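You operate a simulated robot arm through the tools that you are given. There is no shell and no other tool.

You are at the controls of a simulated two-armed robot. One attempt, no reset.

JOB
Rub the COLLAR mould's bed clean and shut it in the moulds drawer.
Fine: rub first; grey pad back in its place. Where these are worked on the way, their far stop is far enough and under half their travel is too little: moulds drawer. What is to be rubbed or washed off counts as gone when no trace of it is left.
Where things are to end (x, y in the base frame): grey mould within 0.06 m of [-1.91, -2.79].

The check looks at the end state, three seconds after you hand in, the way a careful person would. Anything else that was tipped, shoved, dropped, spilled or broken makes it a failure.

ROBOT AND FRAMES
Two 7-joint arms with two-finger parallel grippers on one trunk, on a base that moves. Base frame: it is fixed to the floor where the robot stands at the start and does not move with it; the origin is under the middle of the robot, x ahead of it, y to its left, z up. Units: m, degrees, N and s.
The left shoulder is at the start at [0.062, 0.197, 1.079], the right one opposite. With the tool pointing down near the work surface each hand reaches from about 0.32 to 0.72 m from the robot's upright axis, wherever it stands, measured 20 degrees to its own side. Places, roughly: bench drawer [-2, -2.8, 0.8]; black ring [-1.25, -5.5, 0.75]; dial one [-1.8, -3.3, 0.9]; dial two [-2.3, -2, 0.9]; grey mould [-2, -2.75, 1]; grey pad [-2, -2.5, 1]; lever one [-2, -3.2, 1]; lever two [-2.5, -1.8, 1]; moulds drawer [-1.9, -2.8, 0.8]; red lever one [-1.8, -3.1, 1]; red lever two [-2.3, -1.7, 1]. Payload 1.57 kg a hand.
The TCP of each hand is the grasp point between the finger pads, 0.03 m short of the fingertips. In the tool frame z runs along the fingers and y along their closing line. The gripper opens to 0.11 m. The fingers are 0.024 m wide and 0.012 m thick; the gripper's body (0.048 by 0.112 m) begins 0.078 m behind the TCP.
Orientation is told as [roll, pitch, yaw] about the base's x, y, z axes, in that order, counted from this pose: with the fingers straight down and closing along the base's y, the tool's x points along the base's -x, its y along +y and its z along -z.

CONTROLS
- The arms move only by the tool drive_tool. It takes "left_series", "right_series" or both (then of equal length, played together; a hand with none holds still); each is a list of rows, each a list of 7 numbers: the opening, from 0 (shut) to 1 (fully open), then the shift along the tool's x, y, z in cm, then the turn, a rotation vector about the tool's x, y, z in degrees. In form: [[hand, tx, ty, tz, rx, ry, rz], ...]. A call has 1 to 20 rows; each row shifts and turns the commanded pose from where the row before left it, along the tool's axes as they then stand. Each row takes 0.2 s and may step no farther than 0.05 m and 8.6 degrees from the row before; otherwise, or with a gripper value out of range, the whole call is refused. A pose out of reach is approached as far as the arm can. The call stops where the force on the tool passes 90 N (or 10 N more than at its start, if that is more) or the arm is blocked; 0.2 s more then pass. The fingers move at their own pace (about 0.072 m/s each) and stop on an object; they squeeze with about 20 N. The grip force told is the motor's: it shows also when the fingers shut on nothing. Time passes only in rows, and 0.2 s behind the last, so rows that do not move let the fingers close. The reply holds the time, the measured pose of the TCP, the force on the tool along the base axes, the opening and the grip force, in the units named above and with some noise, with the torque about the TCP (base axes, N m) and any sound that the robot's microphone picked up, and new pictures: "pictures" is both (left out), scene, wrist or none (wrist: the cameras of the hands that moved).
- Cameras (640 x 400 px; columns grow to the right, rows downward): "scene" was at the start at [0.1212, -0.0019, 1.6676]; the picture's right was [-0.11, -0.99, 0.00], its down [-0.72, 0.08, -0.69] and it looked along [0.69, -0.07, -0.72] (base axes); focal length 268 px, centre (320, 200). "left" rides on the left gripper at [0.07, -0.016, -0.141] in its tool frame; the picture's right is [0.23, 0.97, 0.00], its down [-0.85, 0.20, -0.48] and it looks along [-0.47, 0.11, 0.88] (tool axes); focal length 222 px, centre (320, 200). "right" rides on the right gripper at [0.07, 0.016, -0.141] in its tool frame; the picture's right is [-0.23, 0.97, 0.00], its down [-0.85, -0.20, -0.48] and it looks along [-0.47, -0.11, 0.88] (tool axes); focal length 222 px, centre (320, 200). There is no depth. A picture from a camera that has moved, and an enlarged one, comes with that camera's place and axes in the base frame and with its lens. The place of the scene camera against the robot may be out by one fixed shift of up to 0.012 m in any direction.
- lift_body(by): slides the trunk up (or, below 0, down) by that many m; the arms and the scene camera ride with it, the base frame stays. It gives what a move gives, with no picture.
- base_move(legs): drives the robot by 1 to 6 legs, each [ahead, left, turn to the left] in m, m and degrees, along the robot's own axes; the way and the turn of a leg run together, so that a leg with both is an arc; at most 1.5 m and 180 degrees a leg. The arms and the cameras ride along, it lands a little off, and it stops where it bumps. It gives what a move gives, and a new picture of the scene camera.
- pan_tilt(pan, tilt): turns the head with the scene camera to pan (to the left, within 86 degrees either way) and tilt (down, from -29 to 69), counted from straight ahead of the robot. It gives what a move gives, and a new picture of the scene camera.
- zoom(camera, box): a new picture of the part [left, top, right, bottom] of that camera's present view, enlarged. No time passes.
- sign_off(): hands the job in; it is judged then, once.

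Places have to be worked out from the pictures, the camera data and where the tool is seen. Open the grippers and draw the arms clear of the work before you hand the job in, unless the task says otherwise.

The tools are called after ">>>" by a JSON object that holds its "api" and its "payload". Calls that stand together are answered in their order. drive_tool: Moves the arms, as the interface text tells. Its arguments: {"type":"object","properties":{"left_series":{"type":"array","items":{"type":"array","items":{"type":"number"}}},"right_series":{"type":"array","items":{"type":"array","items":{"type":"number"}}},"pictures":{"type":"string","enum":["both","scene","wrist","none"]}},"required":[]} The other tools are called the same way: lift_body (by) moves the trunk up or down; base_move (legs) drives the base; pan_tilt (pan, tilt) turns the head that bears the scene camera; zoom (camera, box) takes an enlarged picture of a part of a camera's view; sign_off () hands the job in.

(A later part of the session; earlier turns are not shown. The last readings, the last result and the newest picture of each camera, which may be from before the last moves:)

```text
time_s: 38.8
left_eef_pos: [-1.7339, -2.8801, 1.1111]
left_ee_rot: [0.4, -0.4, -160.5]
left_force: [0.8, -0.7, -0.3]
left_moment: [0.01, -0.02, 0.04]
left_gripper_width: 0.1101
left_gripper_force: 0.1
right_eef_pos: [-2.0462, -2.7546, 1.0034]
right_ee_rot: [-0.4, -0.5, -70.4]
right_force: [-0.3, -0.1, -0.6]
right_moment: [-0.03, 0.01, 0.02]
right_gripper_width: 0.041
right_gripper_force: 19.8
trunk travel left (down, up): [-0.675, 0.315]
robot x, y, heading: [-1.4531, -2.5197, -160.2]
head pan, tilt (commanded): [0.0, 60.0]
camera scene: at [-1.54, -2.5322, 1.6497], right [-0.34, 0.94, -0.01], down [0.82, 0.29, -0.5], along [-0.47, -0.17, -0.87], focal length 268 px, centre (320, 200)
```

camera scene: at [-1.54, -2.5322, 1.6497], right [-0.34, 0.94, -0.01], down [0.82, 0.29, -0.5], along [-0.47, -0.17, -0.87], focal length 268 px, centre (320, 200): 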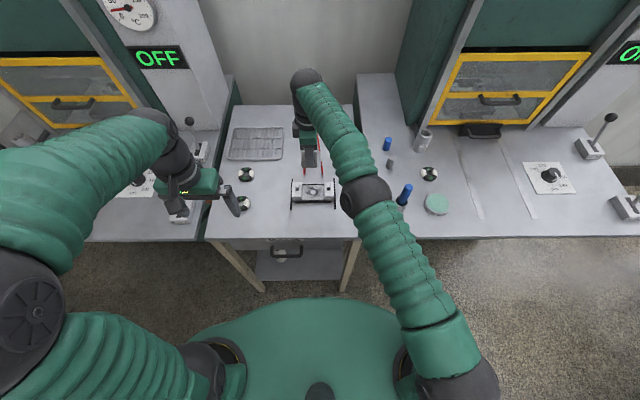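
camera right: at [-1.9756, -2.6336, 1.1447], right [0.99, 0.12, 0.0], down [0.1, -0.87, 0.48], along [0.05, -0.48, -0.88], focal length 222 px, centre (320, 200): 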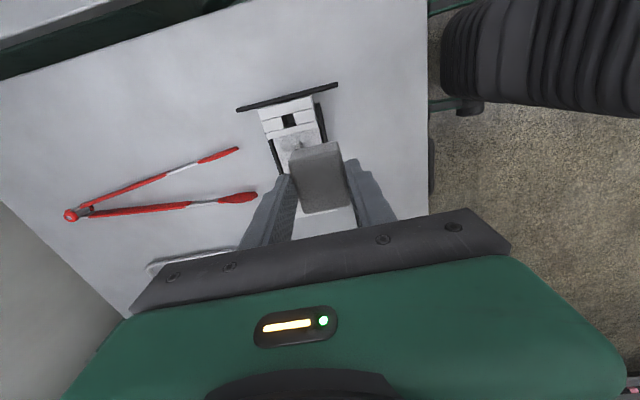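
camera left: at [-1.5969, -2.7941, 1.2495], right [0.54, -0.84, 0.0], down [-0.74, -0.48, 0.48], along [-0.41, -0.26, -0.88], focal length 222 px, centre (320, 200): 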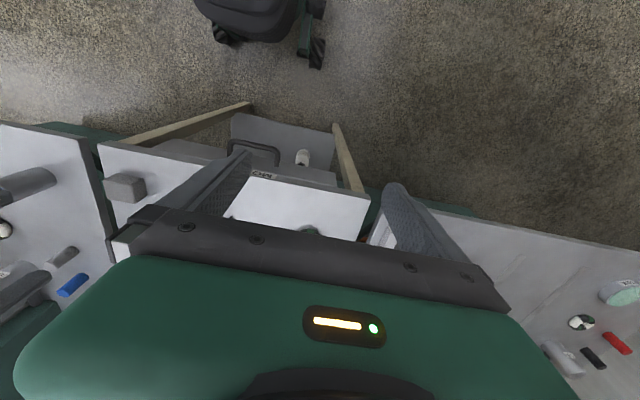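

The hand now overshoots the bed to the back; the boss should be 7.1 cm nearer the robot and 1.4 cm to the right of the TCP. I'll move there at the same height and check.

>>> {"api": "drive_tool", "payload": {"right_series": [[0, 0.45, 2.35, 0, 0, 0, 0], [0, 0.45, 2.35, 0, 0, 0, 0], [0, 0.45, 2.35, 0, 0, 0, 0], [0, 0, 0, 0, 0, 0, 0]]}}

>>> {"api": "zoom", "payload": {"camera": "right", "box": [220, 80, 420, 205]}}

>>> {"api": "zoom", "payload": {"camera": "scene", "box": [260, 140, 380, 215]}}

```text
time_s: 39.8
left_eef_pos: [-1.7313, -2.8876, 1.1086]
left_ee_rot: [0.1, -0.3, -160.5]
left_force: [0.5, 0.1, 0.0]
left_moment: [0.02, -0.01, 0.01]
left_gripper_width: 0.1098
left_gripper_force: 0.0
right_eef_pos: [-1.9825, -2.7247, 1.0028]
right_ee_rot: [-0.3, 0.0, -70.3]
right_force: [0.6, -0.4, 0.2]
right_moment: [-0.01, -0.01, -0.04]
right_gripper_width: 0.0408
right_gripper_force: 19.7
trunk travel left (down, up): [-0.675, 0.315]
robot x, y, heading: [-1.451, -2.517, -160.4]
head pan, tilt (commanded): [0.0, 60.0]
camera scene: at [-1.5399, -2.5445, 1.6495], right [-0.34, 0.94, 0.0], down [0.82, 0.29, -0.5], along [-0.47, -0.17, -0.87], focal length 268 px, centre (320, 200)
camera right: at [-1.9894, -2.6532, 1.1444], right [0.99, 0.11, -0.01], down [0.1, -0.87, 0.48], along [0.05, -0.48, -0.88], focal length 222 px, centre (320, 200)
```

scene: 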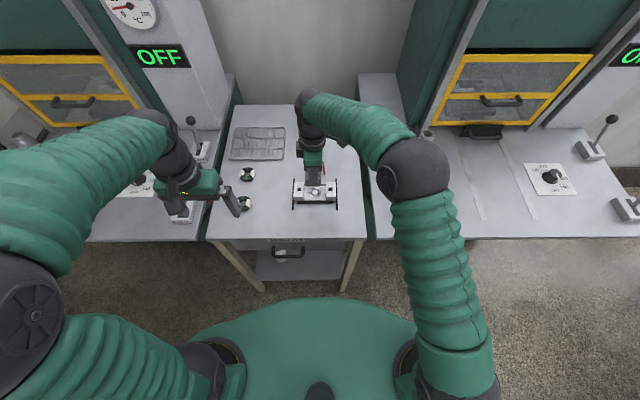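
right: 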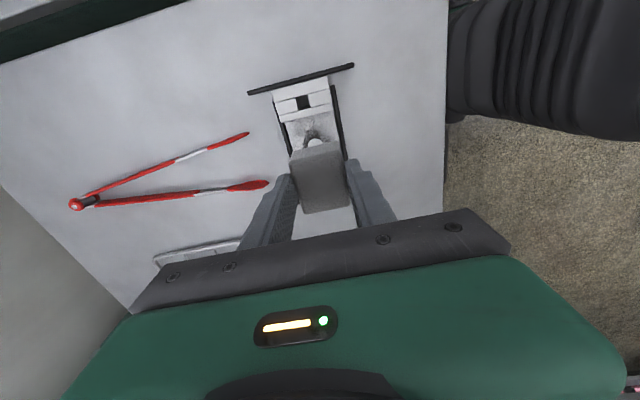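

```text
3.20 times, centred on (320, 142) of right
camera zoom: at [-1.9894, -2.6532, 1.1444], right [0.99, 0.11, -0.01], down [0.1, -0.87, 0.48], along [0.05, -0.48, -0.88], focal length 711 px, centre (320, 384)
```

zoom: 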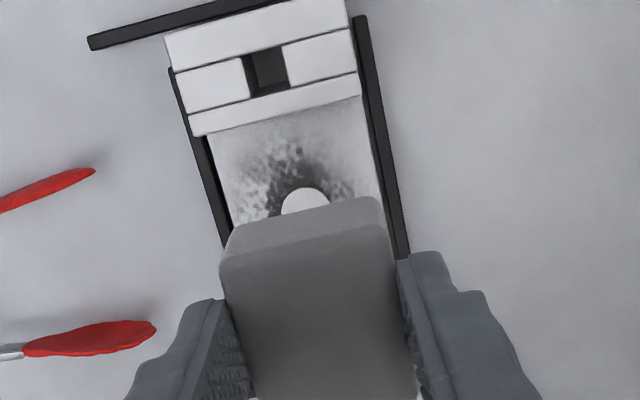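

```text
5.33 times, centred on (320, 178) of scene
camera zoom: at [-1.5399, -2.5445, 1.6495], right [-0.34, 0.94, 0.0], down [0.82, 0.29, -0.5], along [-0.47, -0.17, -0.87], focal length 1430 px, centre (320, 320)
```

zoom: 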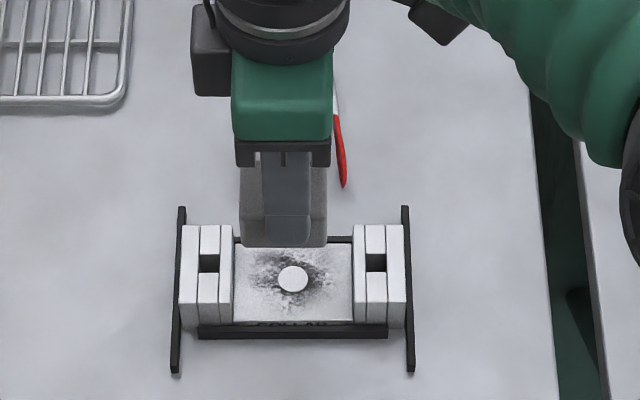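

The wrist view gives the boss at (-1.986, -2.720), so the pad is centred to within ~4 mm. I'll correct by +0.4 cm right and -0.2 cm back, and descend 6.3 cm to just above the bed.

>>> {"api": "drive_tool", "payload": {"right_series": [[0, 0.4, -0.2, 0, 0, 0, 0], [0, 0, 0, 2, 0, 0, 0], [0, 0, 0, 2, 0, 0, 0], [0, 0, 0, 1.5, 0, 0, 0], [0, 0, 0, 0.8, 0, 0, 0], [0, 0, 0, 0, 0, 0, 0]]}}

>>> {"api": "zoom", "payload": {"camera": "right", "box": [220, 80, 420, 205]}}

>>> {"api": "zoom", "payload": {"camera": "scene", "box": [260, 140, 380, 215]}}

```text
time_s: 41.2
left_eef_pos: [-1.7318, -2.8888, 1.1094]
left_ee_rot: [0.0, -0.2, -160.4]
left_force: [-0.7, -0.5, -0.5]
left_moment: [0.01, 0.02, 0.0]
left_gripper_width: 0.1098
left_gripper_force: 0.0
right_eef_pos: [-1.9866, -2.7226, 0.9391]
right_ee_rot: [-0.2, 0.1, -70.4]
right_force: [-0.3, 0.9, -1.0]
right_moment: [0.04, -0.01, 0.01]
right_gripper_width: 0.0411
right_gripper_force: 19.5
trunk travel left (down, up): [-0.675, 0.315]
robot x, y, heading: [-1.4527, -2.5165, -160.7]
head pan, tilt (commanded): [0.0, 60.0]
camera scene: at [-1.5398, -2.545, 1.6495], right [-0.34, 0.94, 0.0], down [0.82, 0.29, -0.5], along [-0.47, -0.17, -0.87], focal length 268 px, centre (320, 200)
camera right: at [-1.9928, -2.6499, 1.0807], right [0.99, 0.11, -0.01], down [0.1, -0.87, 0.48], along [0.05, -0.48, -0.88], focal length 222 px, centre (320, 200)
```

scene: 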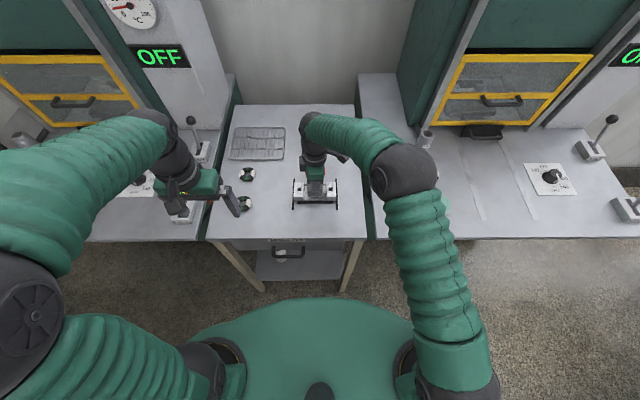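
right: 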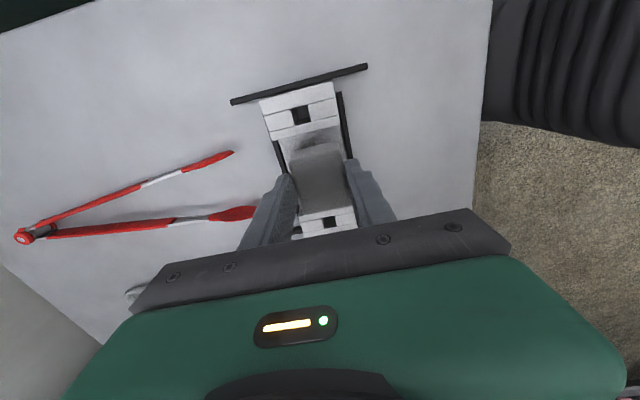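

```text
3.20 times, centred on (320, 142) of right
camera zoom: at [-1.9928, -2.6499, 1.0807], right [0.99, 0.11, -0.01], down [0.1, -0.87, 0.48], along [0.05, -0.48, -0.88], focal length 711 px, centre (320, 384)
```

zoom: 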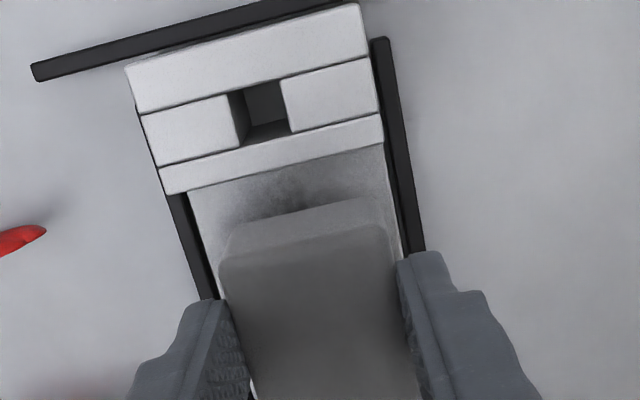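

```text
5.33 times, centred on (320, 178) of scene
camera zoom: at [-1.5398, -2.545, 1.6495], right [-0.34, 0.94, 0.0], down [0.82, 0.29, -0.5], along [-0.47, -0.17, -0.87], focal length 1430 px, centre (320, 320)
```

zoom: 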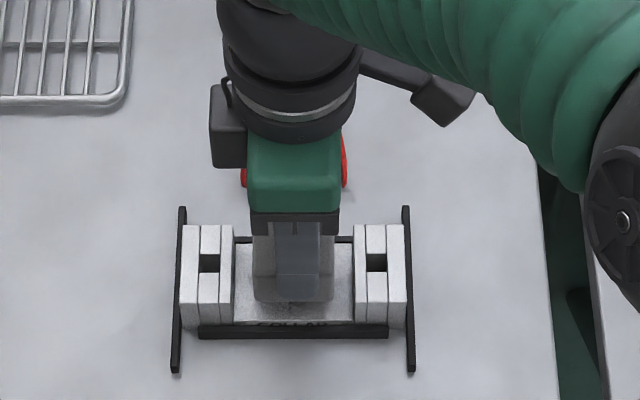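

The pad sits centred between the blocks, slightly above the bed. I'll go down in small steps to find contact.

>>> {"api": "drive_tool", "payload": {"right_series": [[0, 0, 0, 0.3, 0, 0, 0], [0, 0, 0, 0.3, 0, 0, 0], [0, 0, 0, 0.2, 0, 0, 0], [0, 0, 0, 0, 0, 0, 0]], "pictures": "wrist"}}

```text
time_s: 42.2
left_eef_pos: [-1.7336, -2.8888, 1.1081]
left_ee_rot: [0.0, -0.3, -160.4]
left_force: [0.0, 0.2, 0.5]
left_moment: [-0.02, 0.0, 0.01]
left_gripper_width: 0.1099
left_gripper_force: 0.2
right_eef_pos: [-1.9858, -2.7227, 0.9321]
right_ee_rot: [-0.3, 0.1, -70.4]
right_force: [-0.4, 0.5, -0.9]
right_moment: [-0.01, -0.01, 0.0]
right_gripper_width: 0.0409
right_gripper_force: 19.8
trunk travel left (down, up): [-0.675, 0.315]
robot x, y, heading: [-1.4548, -2.5151, -160.6]
head pan, tilt (commanded): [0.0, 60.0]
camera right: at [-1.9932, -2.6504, 1.073], right [0.99, 0.11, -0.01], down [0.1, -0.87, 0.48], along [0.05, -0.48, -0.88], focal length 222 px, centre (320, 200)
```

right: 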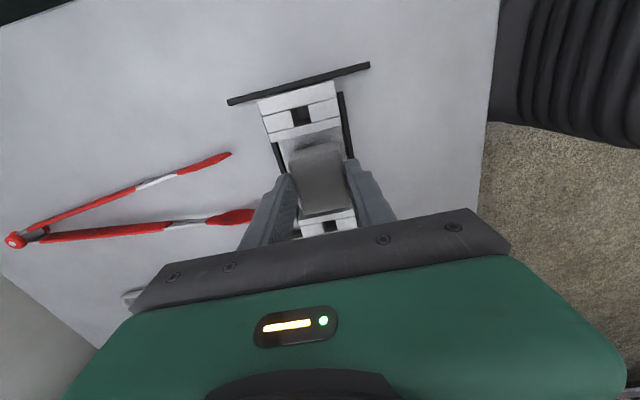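

No contact at z 0.932 yet; I continue down in 2 mm steps.

>>> {"api": "drive_tool", "payload": {"right_series": [[0, 0, 0, 0.2, 0, 0, 0], [0, 0, 0, 0.2, 0, 0, 0], [0, 0, 0, 0, 0, 0, 0]], "pictures": "none"}}

>>> {"api": "drive_tool", "payload": {"right_series": [[0, 0, 0, 0.2, 0, 0, 0], [0, 0, 0, 0.0, 0, 0, 0]], "pictures": "none"}}

```text
time_s: 43.0
left_eef_pos: [-1.7327, -2.8887, 1.1092]
left_ee_rot: [0.0, -0.3, -160.4]
left_force: [-0.2, -0.5, 0.4]
left_moment: [-0.03, 0.03, -0.04]
left_gripper_width: 0.1099
left_gripper_force: 0.1
right_eef_pos: [-1.9856, -2.7215, 0.928]
right_ee_rot: [-0.4, -0.1, -70.4]
right_force: [-0.8, 1.0, 6.1]
right_moment: [0.01, -0.01, -0.01]
right_gripper_width: 0.0408
right_gripper_force: 19.9
trunk travel left (down, up): [-0.675, 0.315]
robot x, y, heading: [-1.4532, -2.5163, -160.3]
head pan, tilt (commanded): [0.0, 60.0]
```

```text
time_s: 43.6
left_eef_pos: [-1.7315, -2.8876, 1.1101]
left_ee_rot: [0.0, -0.3, -160.4]
left_force: [0.1, 0.0, 0.2]
left_moment: [0.04, -0.01, 0.01]
left_gripper_width: 0.1099
left_gripper_force: 0.0
right_eef_pos: [-1.986, -2.7215, 0.9288]
right_ee_rot: [-0.6, -0.1, -70.4]
right_force: [-3.6, 0.4, 19.7]
right_moment: [-0.05, 0.17, 0.02]
right_gripper_width: 0.041
right_gripper_force: 20.0
trunk travel left (down, up): [-0.675, 0.315]
robot x, y, heading: [-1.4543, -2.5159, -160.2]
head pan, tilt (commanded): [0.0, 60.0]
```

Contact was found at TCP z ≈ 0.928 with about 20 N. I'll ease off 1 mm and rub in fore-aft strokes at the middle, right and left of the bed.

>>> {"api": "drive_tool", "payload": {"right_series": [[0, 0, 0, -0.1, 0, 0, 0], [0, 0, 0.8, 0, 0, 0, 0], [0, 0, -0.8, 0, 0, 0, 0], [0, 0, -0.8, 0, 0, 0, 0], [0, 0, 0.8, 0, 0, 0, 0], [0, 0.7, 0, 0, 0, 0, 0], [0, 0, 0.8, 0, 0, 0, 0], [0, 0, -0.8, 0, 0, 0, 0], [0, 0, -0.8, 0, 0, 0, 0], [0, 0, 0.8, 0, 0, 0, 0], [0, -0.7, 0, 0, 0, 0, 0]], "pictures": "both"}}

>>> {"api": "zoom", "payload": {"camera": "right", "box": [220, 80, 420, 205]}}

>>> {"api": "zoom", "payload": {"camera": "scene", "box": [260, 140, 380, 215]}}

```text
time_s: 46.0
left_eef_pos: [-1.732, -2.8866, 1.1107]
left_ee_rot: [0.1, -0.4, -160.4]
left_force: [0.6, 0.0, -0.4]
left_moment: [0.02, 0.01, -0.01]
left_gripper_width: 0.1101
left_gripper_force: 0.1
right_eef_pos: [-1.9875, -2.7192, 0.9286]
right_ee_rot: [-0.4, -0.1, -70.4]
right_force: [-5.5, 5.1, 16.0]
right_moment: [0.09, 0.27, -0.02]
right_gripper_width: 0.0409
right_gripper_force: 19.8
trunk travel left (down, up): [-0.675, 0.315]
robot x, y, heading: [-1.4546, -2.5173, -160.3]
head pan, tilt (commanded): [0.0, 60.0]
camera scene: at [-1.5381, -2.5411, 1.6497], right [-0.34, 0.94, 0.0], down [0.82, 0.29, -0.5], along [-0.47, -0.17, -0.87], focal length 268 px, centre (320, 200)
camera right: at [-1.9933, -2.6473, 1.0691], right [0.99, 0.11, -0.01], down [0.1, -0.87, 0.48], along [0.05, -0.48, -0.88], focal length 222 px, centre (320, 200)
```

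scene: 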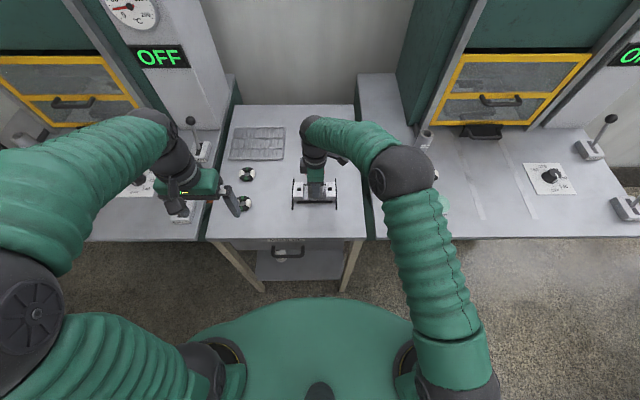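
right: 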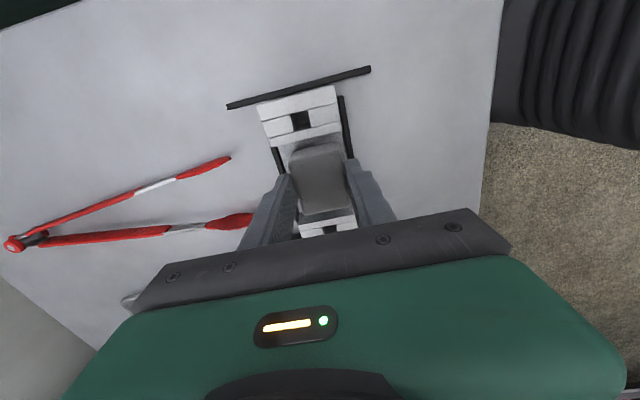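

```text
3.20 times, centred on (320, 142) of right
camera zoom: at [-1.9933, -2.6473, 1.0691], right [0.99, 0.11, -0.01], down [0.1, -0.87, 0.48], along [0.05, -0.48, -0.88], focal length 711 px, centre (320, 384)
```

zoom: 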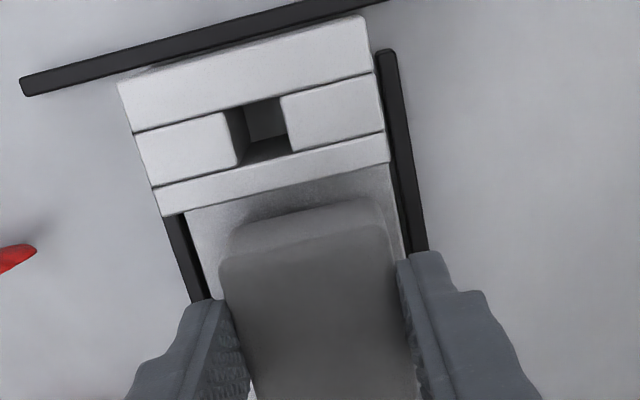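

```text
5.33 times, centred on (320, 178) of scene
camera zoom: at [-1.5381, -2.5411, 1.6497], right [-0.34, 0.94, 0.0], down [0.82, 0.29, -0.5], along [-0.47, -0.17, -0.87], focal length 1430 px, centre (320, 320)
```

zoom: 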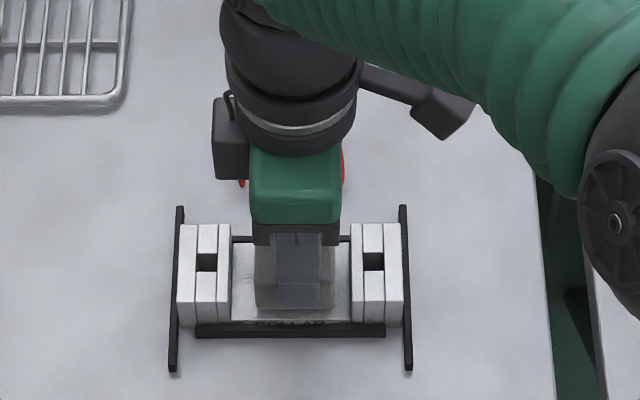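

The soot beside the pad on the right side looks gone and the mould hasn't moved. Next come the strokes on the left side and a few more over the middle.

>>> {"api": "drive_tool", "payload": {"right_series": [[0, -0.7, 0, 0, 0, 0, 0], [0, 0, 0.9, 0, 0, 0, 0], [0, 0, -0.9, 0, 0, 0, 0], [0, 0, -0.9, 0, 0, 0, 0], [0, 0, 0.9, 0, 0, 0, 0], [0, 0.7, 0, 0, 0, 0, 0], [0, 0, 1.0, 0, 0, 0, 0], [0, 0.7, 0, 0, 0, 0, 0], [0, -0.7, 0, 0, 0, 0, 0], [0, -0.7, 0, 0, 0, 0, 0], [0, 0.7, 0, 0, 0, 0, 0], [0, 0, -1.0, 0, 0, 0, 0], [0, 0, -1.0, 0, 0, 0, 0], [0, 0.7, 0, 0, 0, 0, 0], [0, -0.7, 0, 0, 0, 0, 0], [0, -0.7, 0, 0, 0, 0, 0], [0, 0.7, 0, 0, 0, 0, 0], [0, 0, 1.0, 0, 0, 0, 0]], "pictures": "none"}}

>>> {"api": "drive_tool", "payload": {"right_series": [[0, 0, 0, -2, 0, 0, 0], [0, 0, 0, -3, 0, 0, 0], [0, 0, 0, -3, 0, 0, 0], [0, 2, -4, 0, 0, 0, 0], [0, 2, -4, 0, 0, 0, 0], [0, 0, 0, 0, 0, 0, 0]]}}

>>> {"api": "zoom", "payload": {"camera": "right", "box": [220, 80, 420, 205]}}

>>> {"api": "zoom", "payload": {"camera": "scene", "box": [280, 165, 350, 210]}}

```text
time_s: 49.8
left_eef_pos: [-1.7312, -2.8884, 1.1093]
left_ee_rot: [-0.1, -0.4, -160.2]
left_force: [-0.4, -0.1, -0.1]
left_moment: [-0.01, 0.02, -0.01]
left_gripper_width: 0.1099
left_gripper_force: 0.0
right_eef_pos: [-1.9849, -2.7235, 0.9271]
right_ee_rot: [-0.5, 0.0, -70.4]
right_force: [-4.4, -3.4, 12.6]
right_moment: [-0.28, 0.19, 0.02]
right_gripper_width: 0.0408
right_gripper_force: 19.5
trunk travel left (down, up): [-0.675, 0.315]
robot x, y, heading: [-1.4507, -2.5148, -160.2]
head pan, tilt (commanded): [0.0, 60.0]
```

```text
time_s: 51.2
left_eef_pos: [-1.7306, -2.8876, 1.1102]
left_ee_rot: [0.0, -0.4, -160.4]
left_force: [0.4, 0.5, -0.6]
left_moment: [0.01, 0.04, -0.02]
left_gripper_width: 0.1102
left_gripper_force: 0.2
right_eef_pos: [-2.0747, -2.7116, 1.008]
right_ee_rot: [-0.3, 0.0, -70.3]
right_force: [0.1, -0.3, 0.3]
right_moment: [-0.04, 0.02, 0.03]
right_gripper_width: 0.041
right_gripper_force: 19.8
trunk travel left (down, up): [-0.675, 0.315]
robot x, y, heading: [-1.4534, -2.5159, -160.3]
head pan, tilt (commanded): [0.0, 60.0]
camera scene: at [-1.5383, -2.5446, 1.6496], right [-0.34, 0.94, 0.0], down [0.82, 0.29, -0.5], along [-0.47, -0.17, -0.87], focal length 268 px, centre (320, 200)
camera right: at [-2.0803, -2.6396, 1.1493], right [0.99, 0.11, -0.01], down [0.1, -0.87, 0.48], along [0.05, -0.48, -0.88], focal length 222 px, centre (320, 200)
```

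scene: 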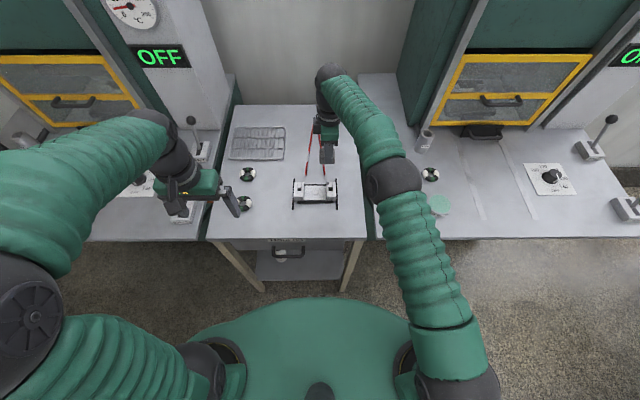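
right: 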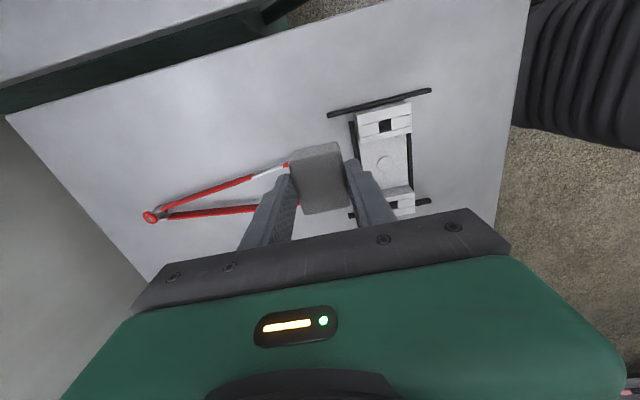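

```text
3.20 times, centred on (320, 142) of right
camera zoom: at [-2.0803, -2.6396, 1.1493], right [0.99, 0.11, -0.01], down [0.1, -0.87, 0.48], along [0.05, -0.48, -0.88], focal length 711 px, centre (320, 384)
```

zoom: 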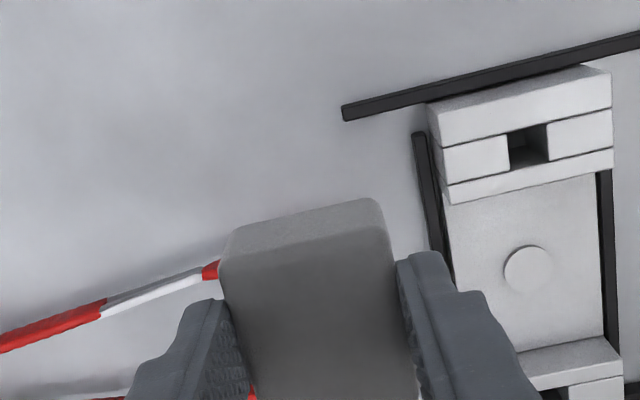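

```text
8.89 times, centred on (315, 188) of scene
camera zoom: at [-1.5383, -2.5446, 1.6496], right [-0.34, 0.94, 0.0], down [0.82, 0.29, -0.5], along [-0.47, -0.17, -0.87], focal length 2384 px, centre (364, 311)
```

zoom: 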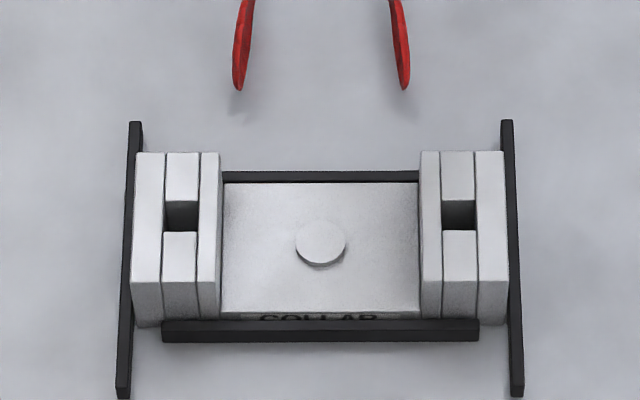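

The bed looks clean now. I'll enlarge the wrist view of the mould to check for any remaining trace, particularly next to the blocks.

>>> {"api": "zoom", "payload": {"camera": "right", "box": [340, 90, 436, 150]}}

>>> {"api": "zoom", "payload": {"camera": "right", "box": [350, 150, 446, 210]}}

>>> {"api": "zoom", "payload": {"camera": "scene", "box": [298, 178, 333, 200]}}

```text
6.67 times, centred on (388, 120) of right
camera zoom: at [-2.0803, -2.6396, 1.1493], right [0.99, 0.11, -0.01], down [0.1, -0.87, 0.48], along [0.05, -0.48, -0.88], focal length 1481 px, centre (-133, 733)
```

zoom: 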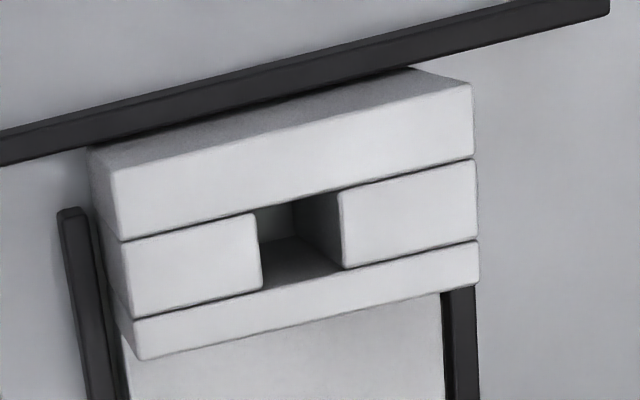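

```text
6.67 times, centred on (398, 180) of right
camera zoom: at [-2.0803, -2.6396, 1.1493], right [0.99, 0.11, -0.01], down [0.1, -0.87, 0.48], along [0.05, -0.48, -0.88], focal length 1481 px, centre (-200, 333)
```

zoom: 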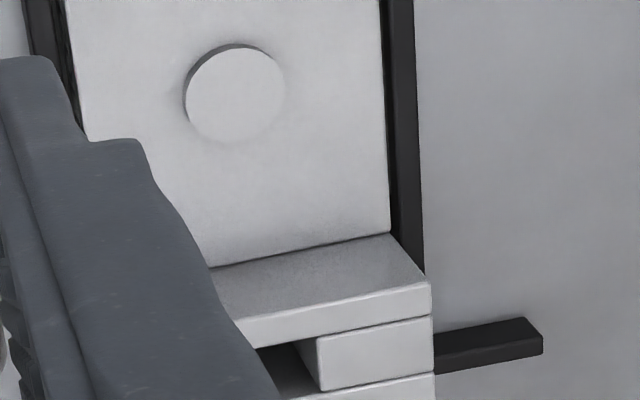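

```text
16.00 times, centred on (316, 189) of scene
camera zoom: at [-1.5383, -2.5446, 1.6496], right [-0.34, 0.94, 0.0], down [0.82, 0.29, -0.5], along [-0.47, -0.17, -0.87], focal length 4290 px, centre (392, 376)
```

zoom: 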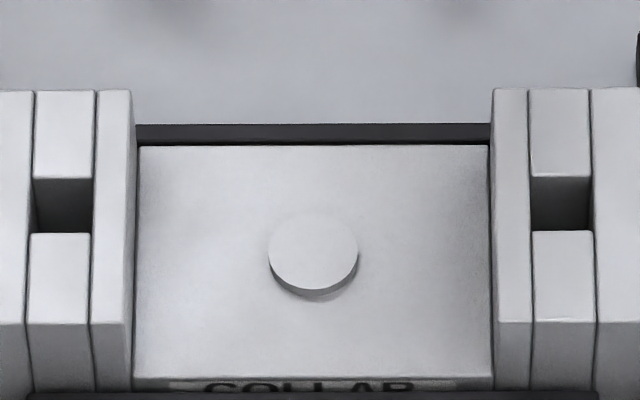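

The bed is clean, only the boss and its shadow are visible. Now I'll carry the pad back to its home pose (-1.9413, -2.5833) and descend.

>>> {"api": "drive_tool", "payload": {"right_series": [[0, 1.52, 3.38, 0, 0, 0, 0], [0, 1.52, 3.38, 0, 0, 0, 0], [0, 1.52, 3.38, 0, 0, 0, 0], [0, 1.52, 3.38, 0, 0, 0, 0], [0, 1.52, 3.36, 0, 0, 0, 0], [0, 0, 0, 2, 0, 0, 0], [0, 0, 0, 2, 0, 0, 0], [0, 0, 0, 2, 0, 0, 0], [0, 0, 0, 1.5, 0, 0, 0], [0, 0, 0, 0, 0, 0, 0]]}}

```text
time_s: 53.4
left_eef_pos: [-1.7324, -2.8892, 1.1101]
left_ee_rot: [-0.1, -0.2, -160.3]
left_force: [-1.2, -0.7, 0.2]
left_moment: [-0.02, 0.03, -0.04]
left_gripper_width: 0.1095
left_gripper_force: 0.1
right_eef_pos: [-1.942, -2.5826, 0.9308]
right_ee_rot: [-0.3, 0.0, -70.4]
right_force: [0.1, 0.1, -0.6]
right_moment: [0.0, 0.01, 0.0]
right_gripper_width: 0.0408
right_gripper_force: 20.6
trunk travel left (down, up): [-0.675, 0.315]
robot x, y, heading: [-1.4512, -2.516, -160.4]
head pan, tilt (commanded): [0.0, 60.0]
camera scene: at [-1.5397, -2.5445, 1.6495], right [-0.34, 0.94, 0.0], down [0.82, 0.29, -0.5], along [-0.47, -0.17, -0.87], focal length 268 px, centre (320, 200)
camera right: at [-1.9484, -2.5107, 1.0726], right [0.99, 0.11, -0.01], down [0.1, -0.87, 0.48], along [0.05, -0.48, -0.88], focal length 222 px, centre (320, 200)
```

scene: 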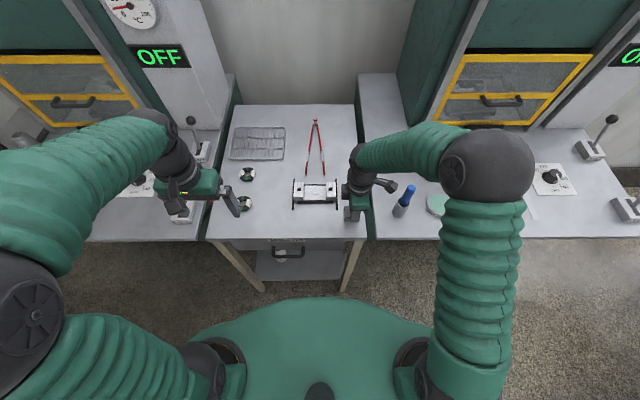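
right: 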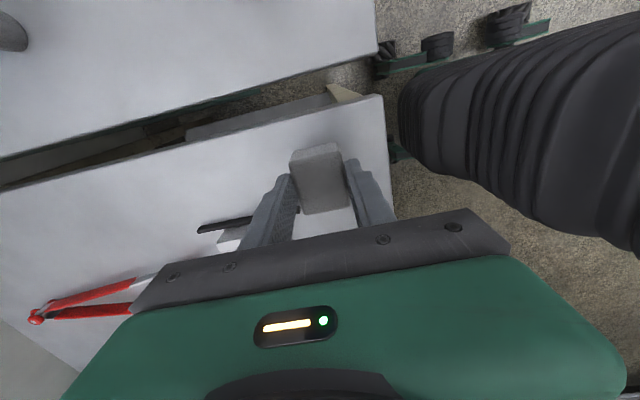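

Right over the home spot with the pad about 1.7 cm above the bench; I'll lower until it touches.

>>> {"api": "drive_tool", "payload": {"right_series": [[0, 0, 0, 0.8, 0, 0, 0], [0, 0, 0, 0.5, 0, 0, 0], [0, 0, 0, 0.2, 0, 0, 0], [0, 0, 0, 0, 0, 0, 0]], "pictures": "none"}}

```text
time_s: 54.4
left_eef_pos: [-1.7317, -2.8887, 1.1085]
left_ee_rot: [0.0, -0.3, -160.4]
left_force: [0.2, -0.2, 1.1]
left_moment: [0.01, -0.02, 0.0]
left_gripper_width: 0.11
left_gripper_force: 0.1
right_eef_pos: [-1.942, -2.5821, 0.9149]
right_ee_rot: [-0.3, 0.0, -70.2]
right_force: [0.7, 0.2, 0.2]
right_moment: [0.03, 0.06, 0.03]
right_gripper_width: 0.0409
right_gripper_force: 20.2
trunk travel left (down, up): [-0.675, 0.315]
robot x, y, heading: [-1.4513, -2.5179, -160.4]
head pan, tilt (commanded): [0.0, 60.0]
```

>>> {"api": "drive_tool", "payload": {"right_series": [[0, 0, 0, 0.15, 0, 0, 0], [0, 0, 0, 0.1, 0, 0, 0], [0, 0, 0, 0, 0, 0, 0]], "pictures": "wrist"}}

```text
time_s: 55.2
left_eef_pos: [-1.7322, -2.8884, 1.1088]
left_ee_rot: [0.0, -0.3, -160.4]
left_force: [-0.1, 0.6, 0.3]
left_moment: [0.01, 0.01, 0.01]
left_gripper_width: 0.11
left_gripper_force: 0.0
right_eef_pos: [-1.9417, -2.5826, 0.9141]
right_ee_rot: [-0.3, 0.0, -70.3]
right_force: [-1.1, -0.9, 0.0]
right_moment: [-0.01, 0.0, 0.04]
right_gripper_width: 0.0406
right_gripper_force: 19.4
trunk travel left (down, up): [-0.675, 0.315]
robot x, y, heading: [-1.4569, -2.5192, -160.4]
head pan, tilt (commanded): [0.0, 60.0]
camera right: at [-1.9486, -2.5107, 1.0553], right [0.99, 0.11, 0.0], down [0.1, -0.87, 0.48], along [0.05, -0.48, -0.88], focal length 222 px, centre (320, 200)
```

right: 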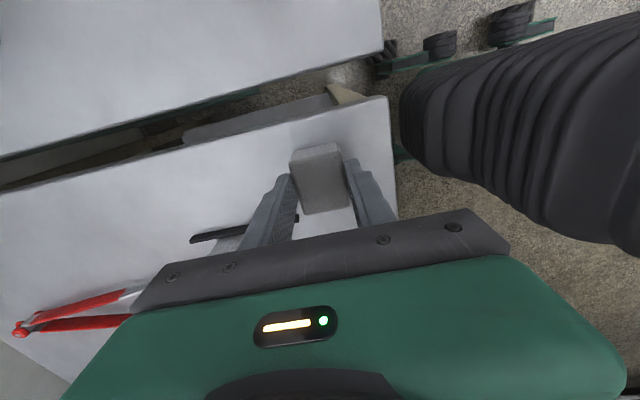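

Still no contact force at z ≈ 0.913; I'll go one more small step and then release.

>>> {"api": "drive_tool", "payload": {"right_series": [[0, 0, 0, 0.1, 0, 0, 0], [0, 0, 0, 0.1, 0, 0, 0], [0, 0, 0, 0, 0, 0, 0]], "pictures": "none"}}

```text
time_s: 56.0
left_eef_pos: [-1.7306, -2.8887, 1.1093]
left_ee_rot: [0.1, -0.3, -160.4]
left_force: [-1.0, 0.6, -0.6]
left_moment: [-0.02, -0.02, 0.0]
left_gripper_width: 0.1103
left_gripper_force: 0.2
right_eef_pos: [-1.9411, -2.5842, 0.9125]
right_ee_rot: [-0.3, -0.1, -70.3]
right_force: [-0.9, 0.5, 4.4]
right_moment: [0.12, -0.09, 0.0]
right_gripper_width: 0.0407
right_gripper_force: 20.3
trunk travel left (down, up): [-0.675, 0.315]
robot x, y, heading: [-1.4581, -2.5172, -160.3]
head pan, tilt (commanded): [0.0, 60.0]
```

The pad touches the bench (4.4 N). I'll open and lift straight up.

>>> {"api": "drive_tool", "payload": {"right_series": [[0.8, 0, 0, 0, 0, 0, 0], [0.8, 0, 0, 0, 0, 0, 0], [0.8, 0, 0, 0, 0, 0, 0], [0.8, 0, 0, -1, 0, 0, 0], [0.8, 0, 0, -3, 0, 0, 0], [0.8, 0, 0, -4, 0, 0, 0], [0.8, 0, 0, -4, 0, 0, 0], [0.8, 0, 0, 0, 0, 0, 0]]}}

>>> {"api": "zoom", "payload": {"camera": "right", "box": [220, 80, 420, 205]}}

>>> {"api": "zoom", "payload": {"camera": "scene", "box": [200, 180, 400, 305]}}

```text
time_s: 57.8
left_eef_pos: [-1.7323, -2.8889, 1.1083]
left_ee_rot: [0.0, -0.3, -160.4]
left_force: [-0.5, -0.9, 0.6]
left_moment: [0.0, 0.01, 0.01]
left_gripper_width: 0.1102
left_gripper_force: 0.0
right_eef_pos: [-1.9424, -2.5817, 1.0325]
right_ee_rot: [-0.2, 0.0, -70.3]
right_force: [-0.3, 0.3, 0.7]
right_moment: [-0.03, -0.01, 0.01]
right_gripper_width: 0.0877
right_gripper_force: 0.0
trunk travel left (down, up): [-0.675, 0.315]
robot x, y, heading: [-1.4579, -2.5151, -160.1]
head pan, tilt (commanded): [0.0, 60.0]
camera scene: at [-1.5399, -2.5446, 1.6494], right [-0.34, 0.94, 0.0], down [0.82, 0.29, -0.5], along [-0.47, -0.17, -0.87], focal length 268 px, centre (320, 200)
camera right: at [-1.9486, -2.511, 1.1738], right [0.99, 0.11, 0.0], down [0.1, -0.87, 0.48], along [0.05, -0.48, -0.88], focal length 222 px, centre (320, 200)
```

scene: 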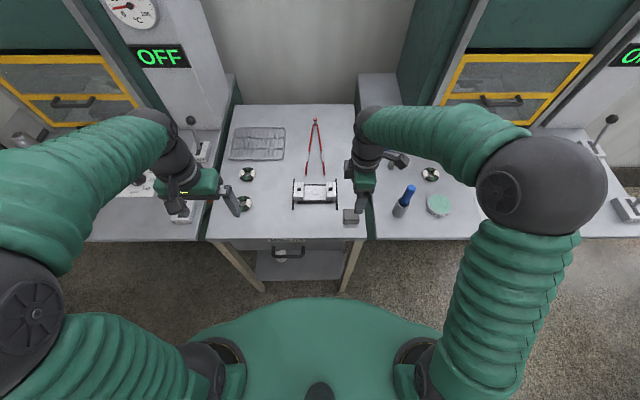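
right: 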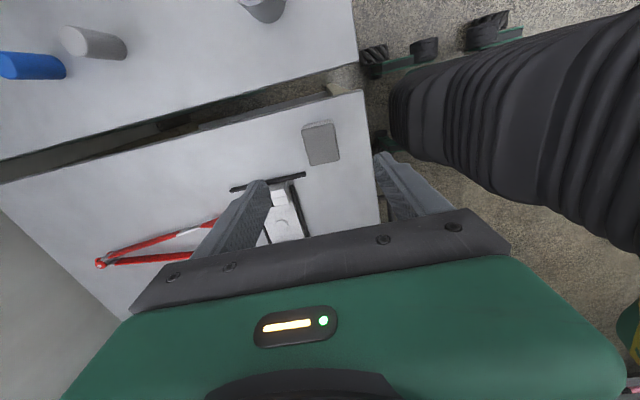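

```text
3.20 times, centred on (320, 142) of right
camera zoom: at [-1.9486, -2.511, 1.1738], right [0.99, 0.11, 0.0], down [0.1, -0.87, 0.48], along [0.05, -0.48, -0.88], focal length 711 px, centre (320, 384)
```

zoom: 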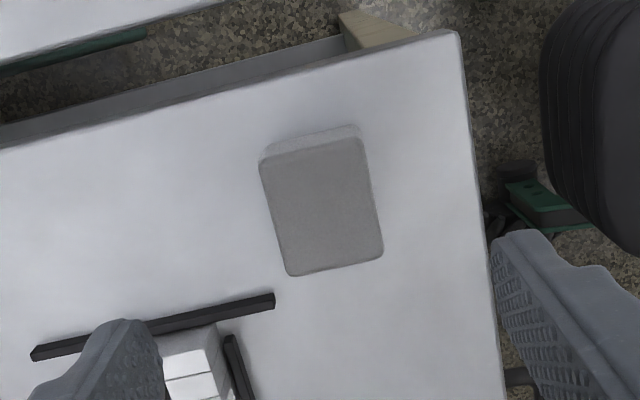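

```text
3.20 times, centred on (300, 242) of scene
camera zoom: at [-1.5399, -2.5446, 1.6494], right [-0.34, 0.94, 0.0], down [0.82, 0.29, -0.5], along [-0.47, -0.17, -0.87], focal length 858 px, centre (384, 64)
```

zoom: 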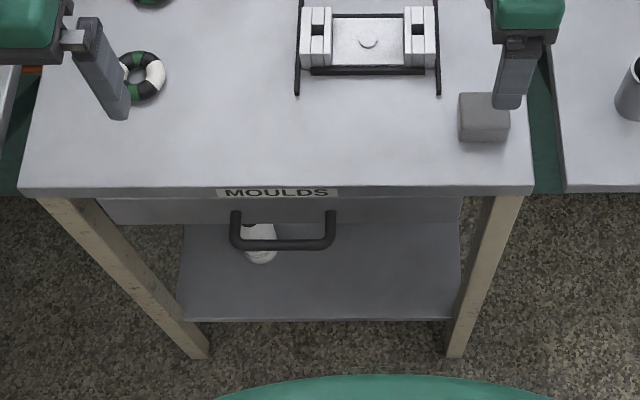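

The pad is back in its place. Handle bar triangulates to about (-1.778, -2.744, 0.783), only ~2.6 cm in front of the bench edge, so I'll take it with the hand pointing forward. I raise the right hand, then back off 0.37 m and shift 0.25 m left.

>>> {"api": "drive_tool", "payload": {"right_series": [[0.8, 0, 0, -4, 0, 0, 0], [0.8, 0, 0, -3, 0, 0, 0], [0.8, 0, 0, 0, 0, 0, 0]], "pictures": "none"}}

>>> {"api": "base_move", "payload": {"legs": [[-0.37, 0, 0], [0, 0.25, 0]]}}

```text
time_s: 58.6
left_eef_pos: [-1.7331, -2.8883, 1.109]
left_ee_rot: [0.0, -0.3, -160.4]
left_force: [0.7, -0.1, 0.0]
left_moment: [-0.02, -0.03, -0.05]
left_gripper_width: 0.11
left_gripper_force: 0.1
right_eef_pos: [-1.9428, -2.5831, 1.1019]
right_ee_rot: [-0.2, -0.1, -70.3]
right_force: [-0.3, 0.1, 0.2]
right_moment: [-0.01, -0.03, 0.0]
right_gripper_width: 0.0881
right_gripper_force: 0.1
trunk travel left (down, up): [-0.675, 0.315]
robot x, y, heading: [-1.4572, -2.5152, -160.4]
head pan, tilt (commanded): [0.0, 60.0]
```

```text
time_s: 62.4
left_eef_pos: [-1.3024, -2.9901, 1.1123]
left_ee_rot: [0.5, -0.4, -160.7]
left_force: [-1.3, 0.3, 0.5]
left_moment: [-0.02, -0.01, 0.01]
left_gripper_width: 0.1098
left_gripper_force: 0.0
right_eef_pos: [-1.5101, -2.6845, 1.101]
right_ee_rot: [-0.4, -0.5, -70.7]
right_force: [-0.1, 1.1, -0.3]
right_moment: [-0.02, -0.01, 0.01]
right_gripper_width: 0.088
right_gripper_force: 0.1
trunk travel left (down, up): [-0.675, 0.315]
robot x, y, heading: [-1.0188, -2.6304, -160.8]
head pan, tilt (commanded): [0.0, 60.0]
camera scene: at [-1.1088, -2.6434, 1.6495], right [-0.33, 0.94, -0.01], down [0.82, 0.28, -0.5], along [-0.47, -0.17, -0.87], focal length 268 px, centre (320, 200)
```

scene: 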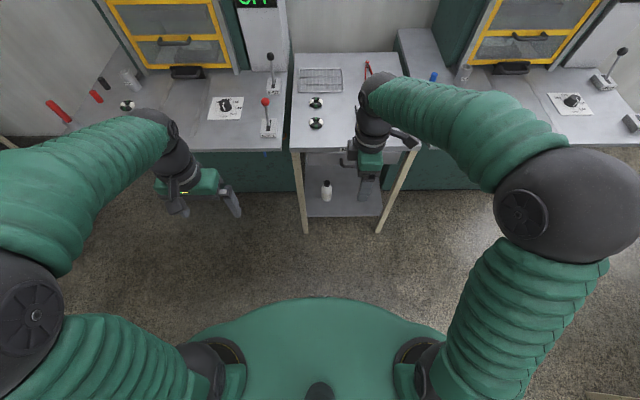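

Now the handle is about 0.75 m ahead and 0.15 m to the right of the robot. I'll move the right hand forward 10 cm in free space and tilt it so that the fingers point forward and slightly down, closing vertically.

>>> {"api": "drive_tool", "payload": {"right_series": [[0.45, 0, -3.3, 0, 0, 0, 0], [0.45, 0, -3.3, 0, 0, 0, 0], [0.45, 0, -3.3, 0, 0, 0, 0], [0.45, 0, 0, 0, 8.5, 0, 0], [0.45, 0, 0, 0, 8.5, 0, 0], [0.45, 0, 0, 0, 8.5, 0, 0], [0.45, 0, 0, 0, 8.5, 0, 0], [0.45, 0, 0, 0, 8.5, 0, 0], [0.45, 0, 0, 0, 8.5, 0, 0], [0.45, 0, 0, 0, 8.5, 0, 0], [0.45, 0, 0, 0, 8.5, 0, 0], [0.45, 0, 0, 0, 0, 0, 0]]}}

```text
time_s: 64.6
left_eef_pos: [-1.2976, -2.9959, 1.1113]
left_ee_rot: [0.2, -0.5, -160.7]
left_force: [-0.2, -0.2, 0.4]
left_moment: [-0.05, 0.01, 0.02]
left_gripper_width: 0.1099
left_gripper_force: 0.0
right_eef_pos: [-1.649, -2.6164, 1.1533]
right_ee_rot: [-57.8, -20.1, -85.3]
right_force: [0.1, 0.6, 0.2]
right_moment: [0.0, -0.01, 0.0]
right_gripper_width: 0.0496
right_gripper_force: 0.2
right hand out of reach, approached as far as the arm can: row 9
trunk travel left (down, up): [-0.675, 0.315]
robot x, y, heading: [-1.0176, -2.6264, -160.7]
head pan, tilt (commanded): [0.0, 60.0]
stopped in row 10 (right hand): the arm was blocked; the commanded pose is now the measured one
camera scene: at [-1.1025, -2.6547, 1.6498], right [-0.33, 0.94, 0.0], down [0.82, 0.29, -0.5], along [-0.47, -0.17, -0.87], focal length 268 px, centre (320, 200)
camera right: at [-1.5269, -2.5187, 1.1877], right [0.56, -0.45, -0.69], down [0.35, -0.63, 0.69], along [-0.75, -0.63, -0.19], focal length 222 px, centre (320, 200)
```

scene: 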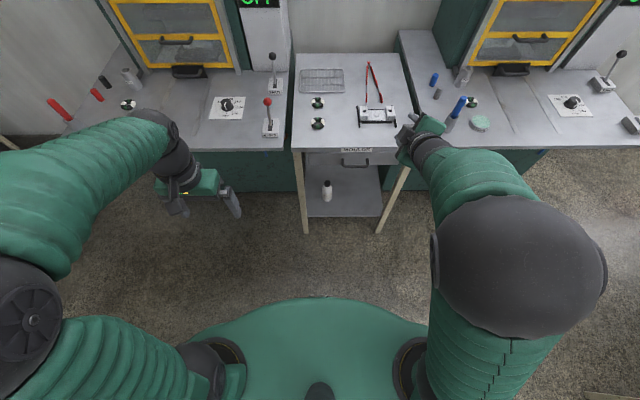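
right: 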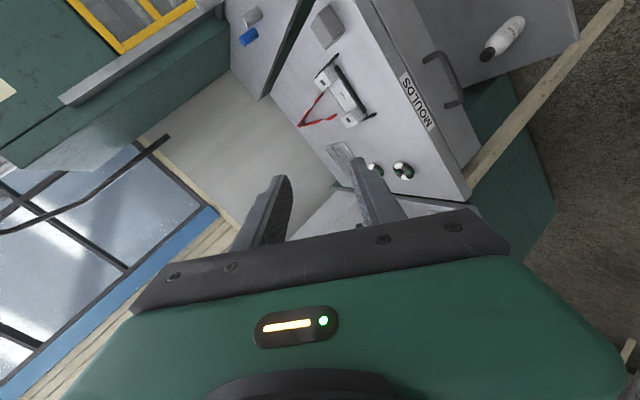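

The arm got blocked before reaching the full tilt, with some roll built up (tool z now about 30° below horizontal). A 45° tilt is enough to clear the bench edge, so I rotate back to a clean 45° forward-down pose aligned with the bench.

>>> {"api": "drive_tool", "payload": {"right_series": [[0.45, 0, 0, 0, -3.8, 0.23, -6.22], [0.45, 0, 0, 0, -3.8, 0.23, -6.22], [0.45, 0, 0, 0, -3.8, 0.23, -6.22], [0.45, 0, 0, 0, -3.8, 0.23, -6.22], [0.45, 0, 0, 0, 0, 0, 0]]}}

```text
time_s: 65.8
left_eef_pos: [-1.2978, -3.0003, 1.1092]
left_ee_rot: [-0.1, -0.4, -160.5]
left_force: [0.1, 0.0, -0.5]
left_moment: [0.02, 0.0, 0.02]
left_gripper_width: 0.1099
left_gripper_force: 0.2
right_eef_pos: [-1.6469, -2.6244, 1.1517]
right_ee_rot: [-44.7, 0.3, -69.9]
right_force: [0.0, 0.0, 0.1]
right_moment: [0.02, 0.01, -0.01]
right_gripper_width: 0.0495
right_gripper_force: 0.1
trunk travel left (down, up): [-0.675, 0.315]
robot x, y, heading: [-1.0146, -2.6309, -160.6]
head pan, tilt (commanded): [0.0, 60.0]
camera scene: at [-1.1039, -2.6581, 1.6495], right [-0.33, 0.94, 0.0], down [0.82, 0.29, -0.5], along [-0.47, -0.17, -0.87], focal length 268 px, centre (320, 200)
camera right: at [-1.5665, -2.5199, 1.2412], right [0.73, 0.03, -0.69], down [0.48, -0.74, 0.48], along [-0.49, -0.67, -0.55], focal length 222 px, centre (320, 200)
```

scene: 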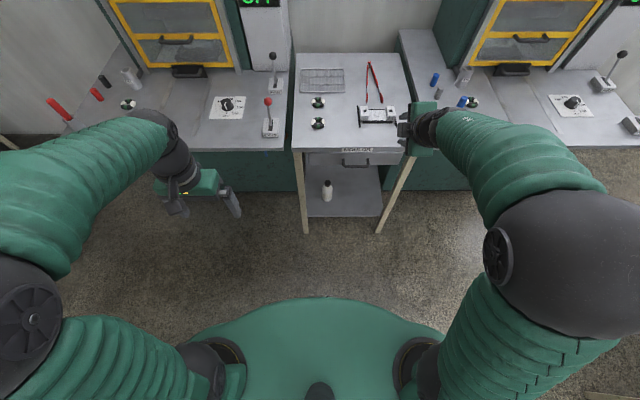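
right: 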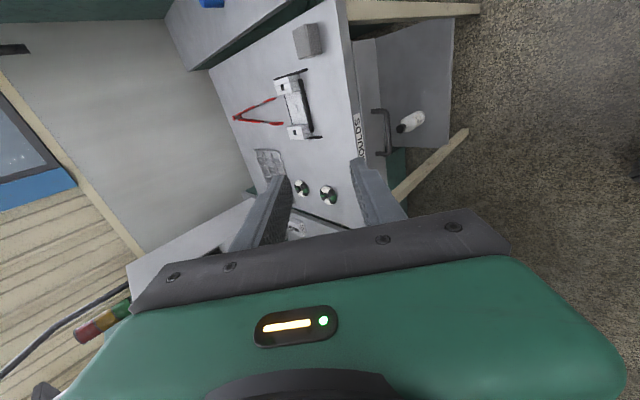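

The hand is now at a clean 45° forward-down tilt. I'll lower it 32 cm straight down in front of the bench while moving 6.8 cm left, to line up with the handle.

>>> {"api": "drive_tool", "payload": {"right_series": [[0.45, -0.85, 2.81, 2.84, 0, 0, 0], [0.45, -0.85, 2.81, 2.84, 0, 0, 0], [0.45, -0.85, 2.81, 2.84, 0, 0, 0], [0.45, -0.85, 2.81, 2.84, 0, 0, 0], [0.45, -0.85, 2.81, 2.84, 0, 0, 0], [0.45, -0.85, 2.81, 2.84, 0, 0, 0], [0.45, -0.85, 2.81, 2.84, 0, 0, 0], [0.45, -0.85, 2.81, 2.84, 0, 0, 0], [0.45, 0, 0, 0, 0, 0, 0]]}}

>>> {"api": "zoom", "payload": {"camera": "right", "box": [200, 60, 440, 210]}}

>>> {"api": "zoom", "payload": {"camera": "scene", "box": [280, 80, 440, 180]}}

```text
time_s: 68.0
left_eef_pos: [-1.2955, -2.9994, 1.1088]
left_ee_rot: [0.0, -0.5, -160.5]
left_force: [-0.2, 0.4, -0.9]
left_moment: [-0.02, -0.02, 0.01]
left_gripper_width: 0.1099
left_gripper_force: 0.1
right_eef_pos: [-1.642, -2.6651, 0.844]
right_ee_rot: [-46.4, -0.9, -73.0]
right_force: [0.5, 1.1, -0.1]
right_moment: [0.0, 0.02, 0.0]
right_gripper_width: 0.0495
right_gripper_force: 0.0
trunk travel left (down, up): [-0.675, 0.315]
robot x, y, heading: [-1.0167, -2.6276, -160.8]
head pan, tilt (commanded): [0.0, 60.0]
stopped in row 9 (right hand): the arm was blocked; the commanded pose is now the measured one
camera scene: at [-1.1043, -2.6576, 1.6482], right [-0.33, 0.94, 0.0], down [0.82, 0.29, -0.5], along [-0.47, -0.17, -0.87], focal length 268 px, centre (320, 200)
camera right: at [-1.5528, -2.5643, 0.9304], right [0.71, -0.03, -0.7], down [0.45, -0.75, 0.49], along [-0.54, -0.66, -0.52], focal length 222 px, centre (320, 200)
```

scene: 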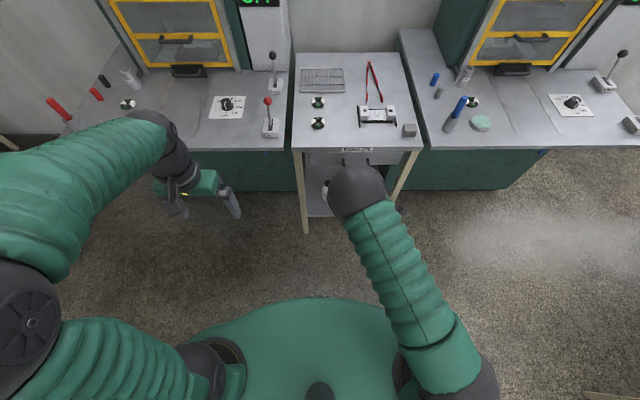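
right: 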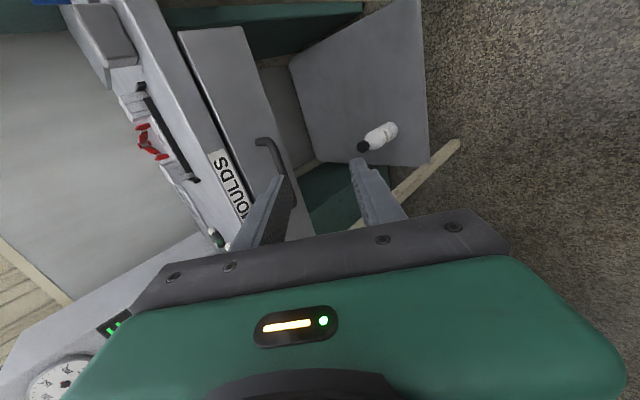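

```text
2.67 times, centred on (320, 135) of right
camera zoom: at [-1.5528, -2.5643, 0.9304], right [0.71, -0.03, -0.7], down [0.45, -0.75, 0.49], along [-0.54, -0.66, -0.52], focal length 592 px, centre (320, 373)
```

zoom: 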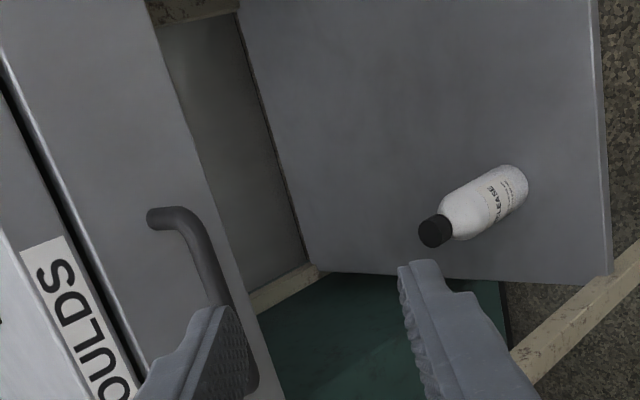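

```text
4.00 times, centred on (360, 130) of scene
camera zoom: at [-1.1043, -2.6576, 1.6482], right [-0.33, 0.94, 0.0], down [0.82, 0.29, -0.5], along [-0.47, -0.17, -0.87], focal length 1073 px, centre (160, 480)
```

zoom: 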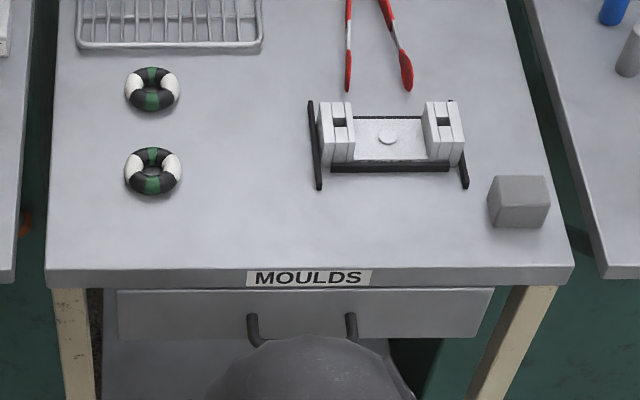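

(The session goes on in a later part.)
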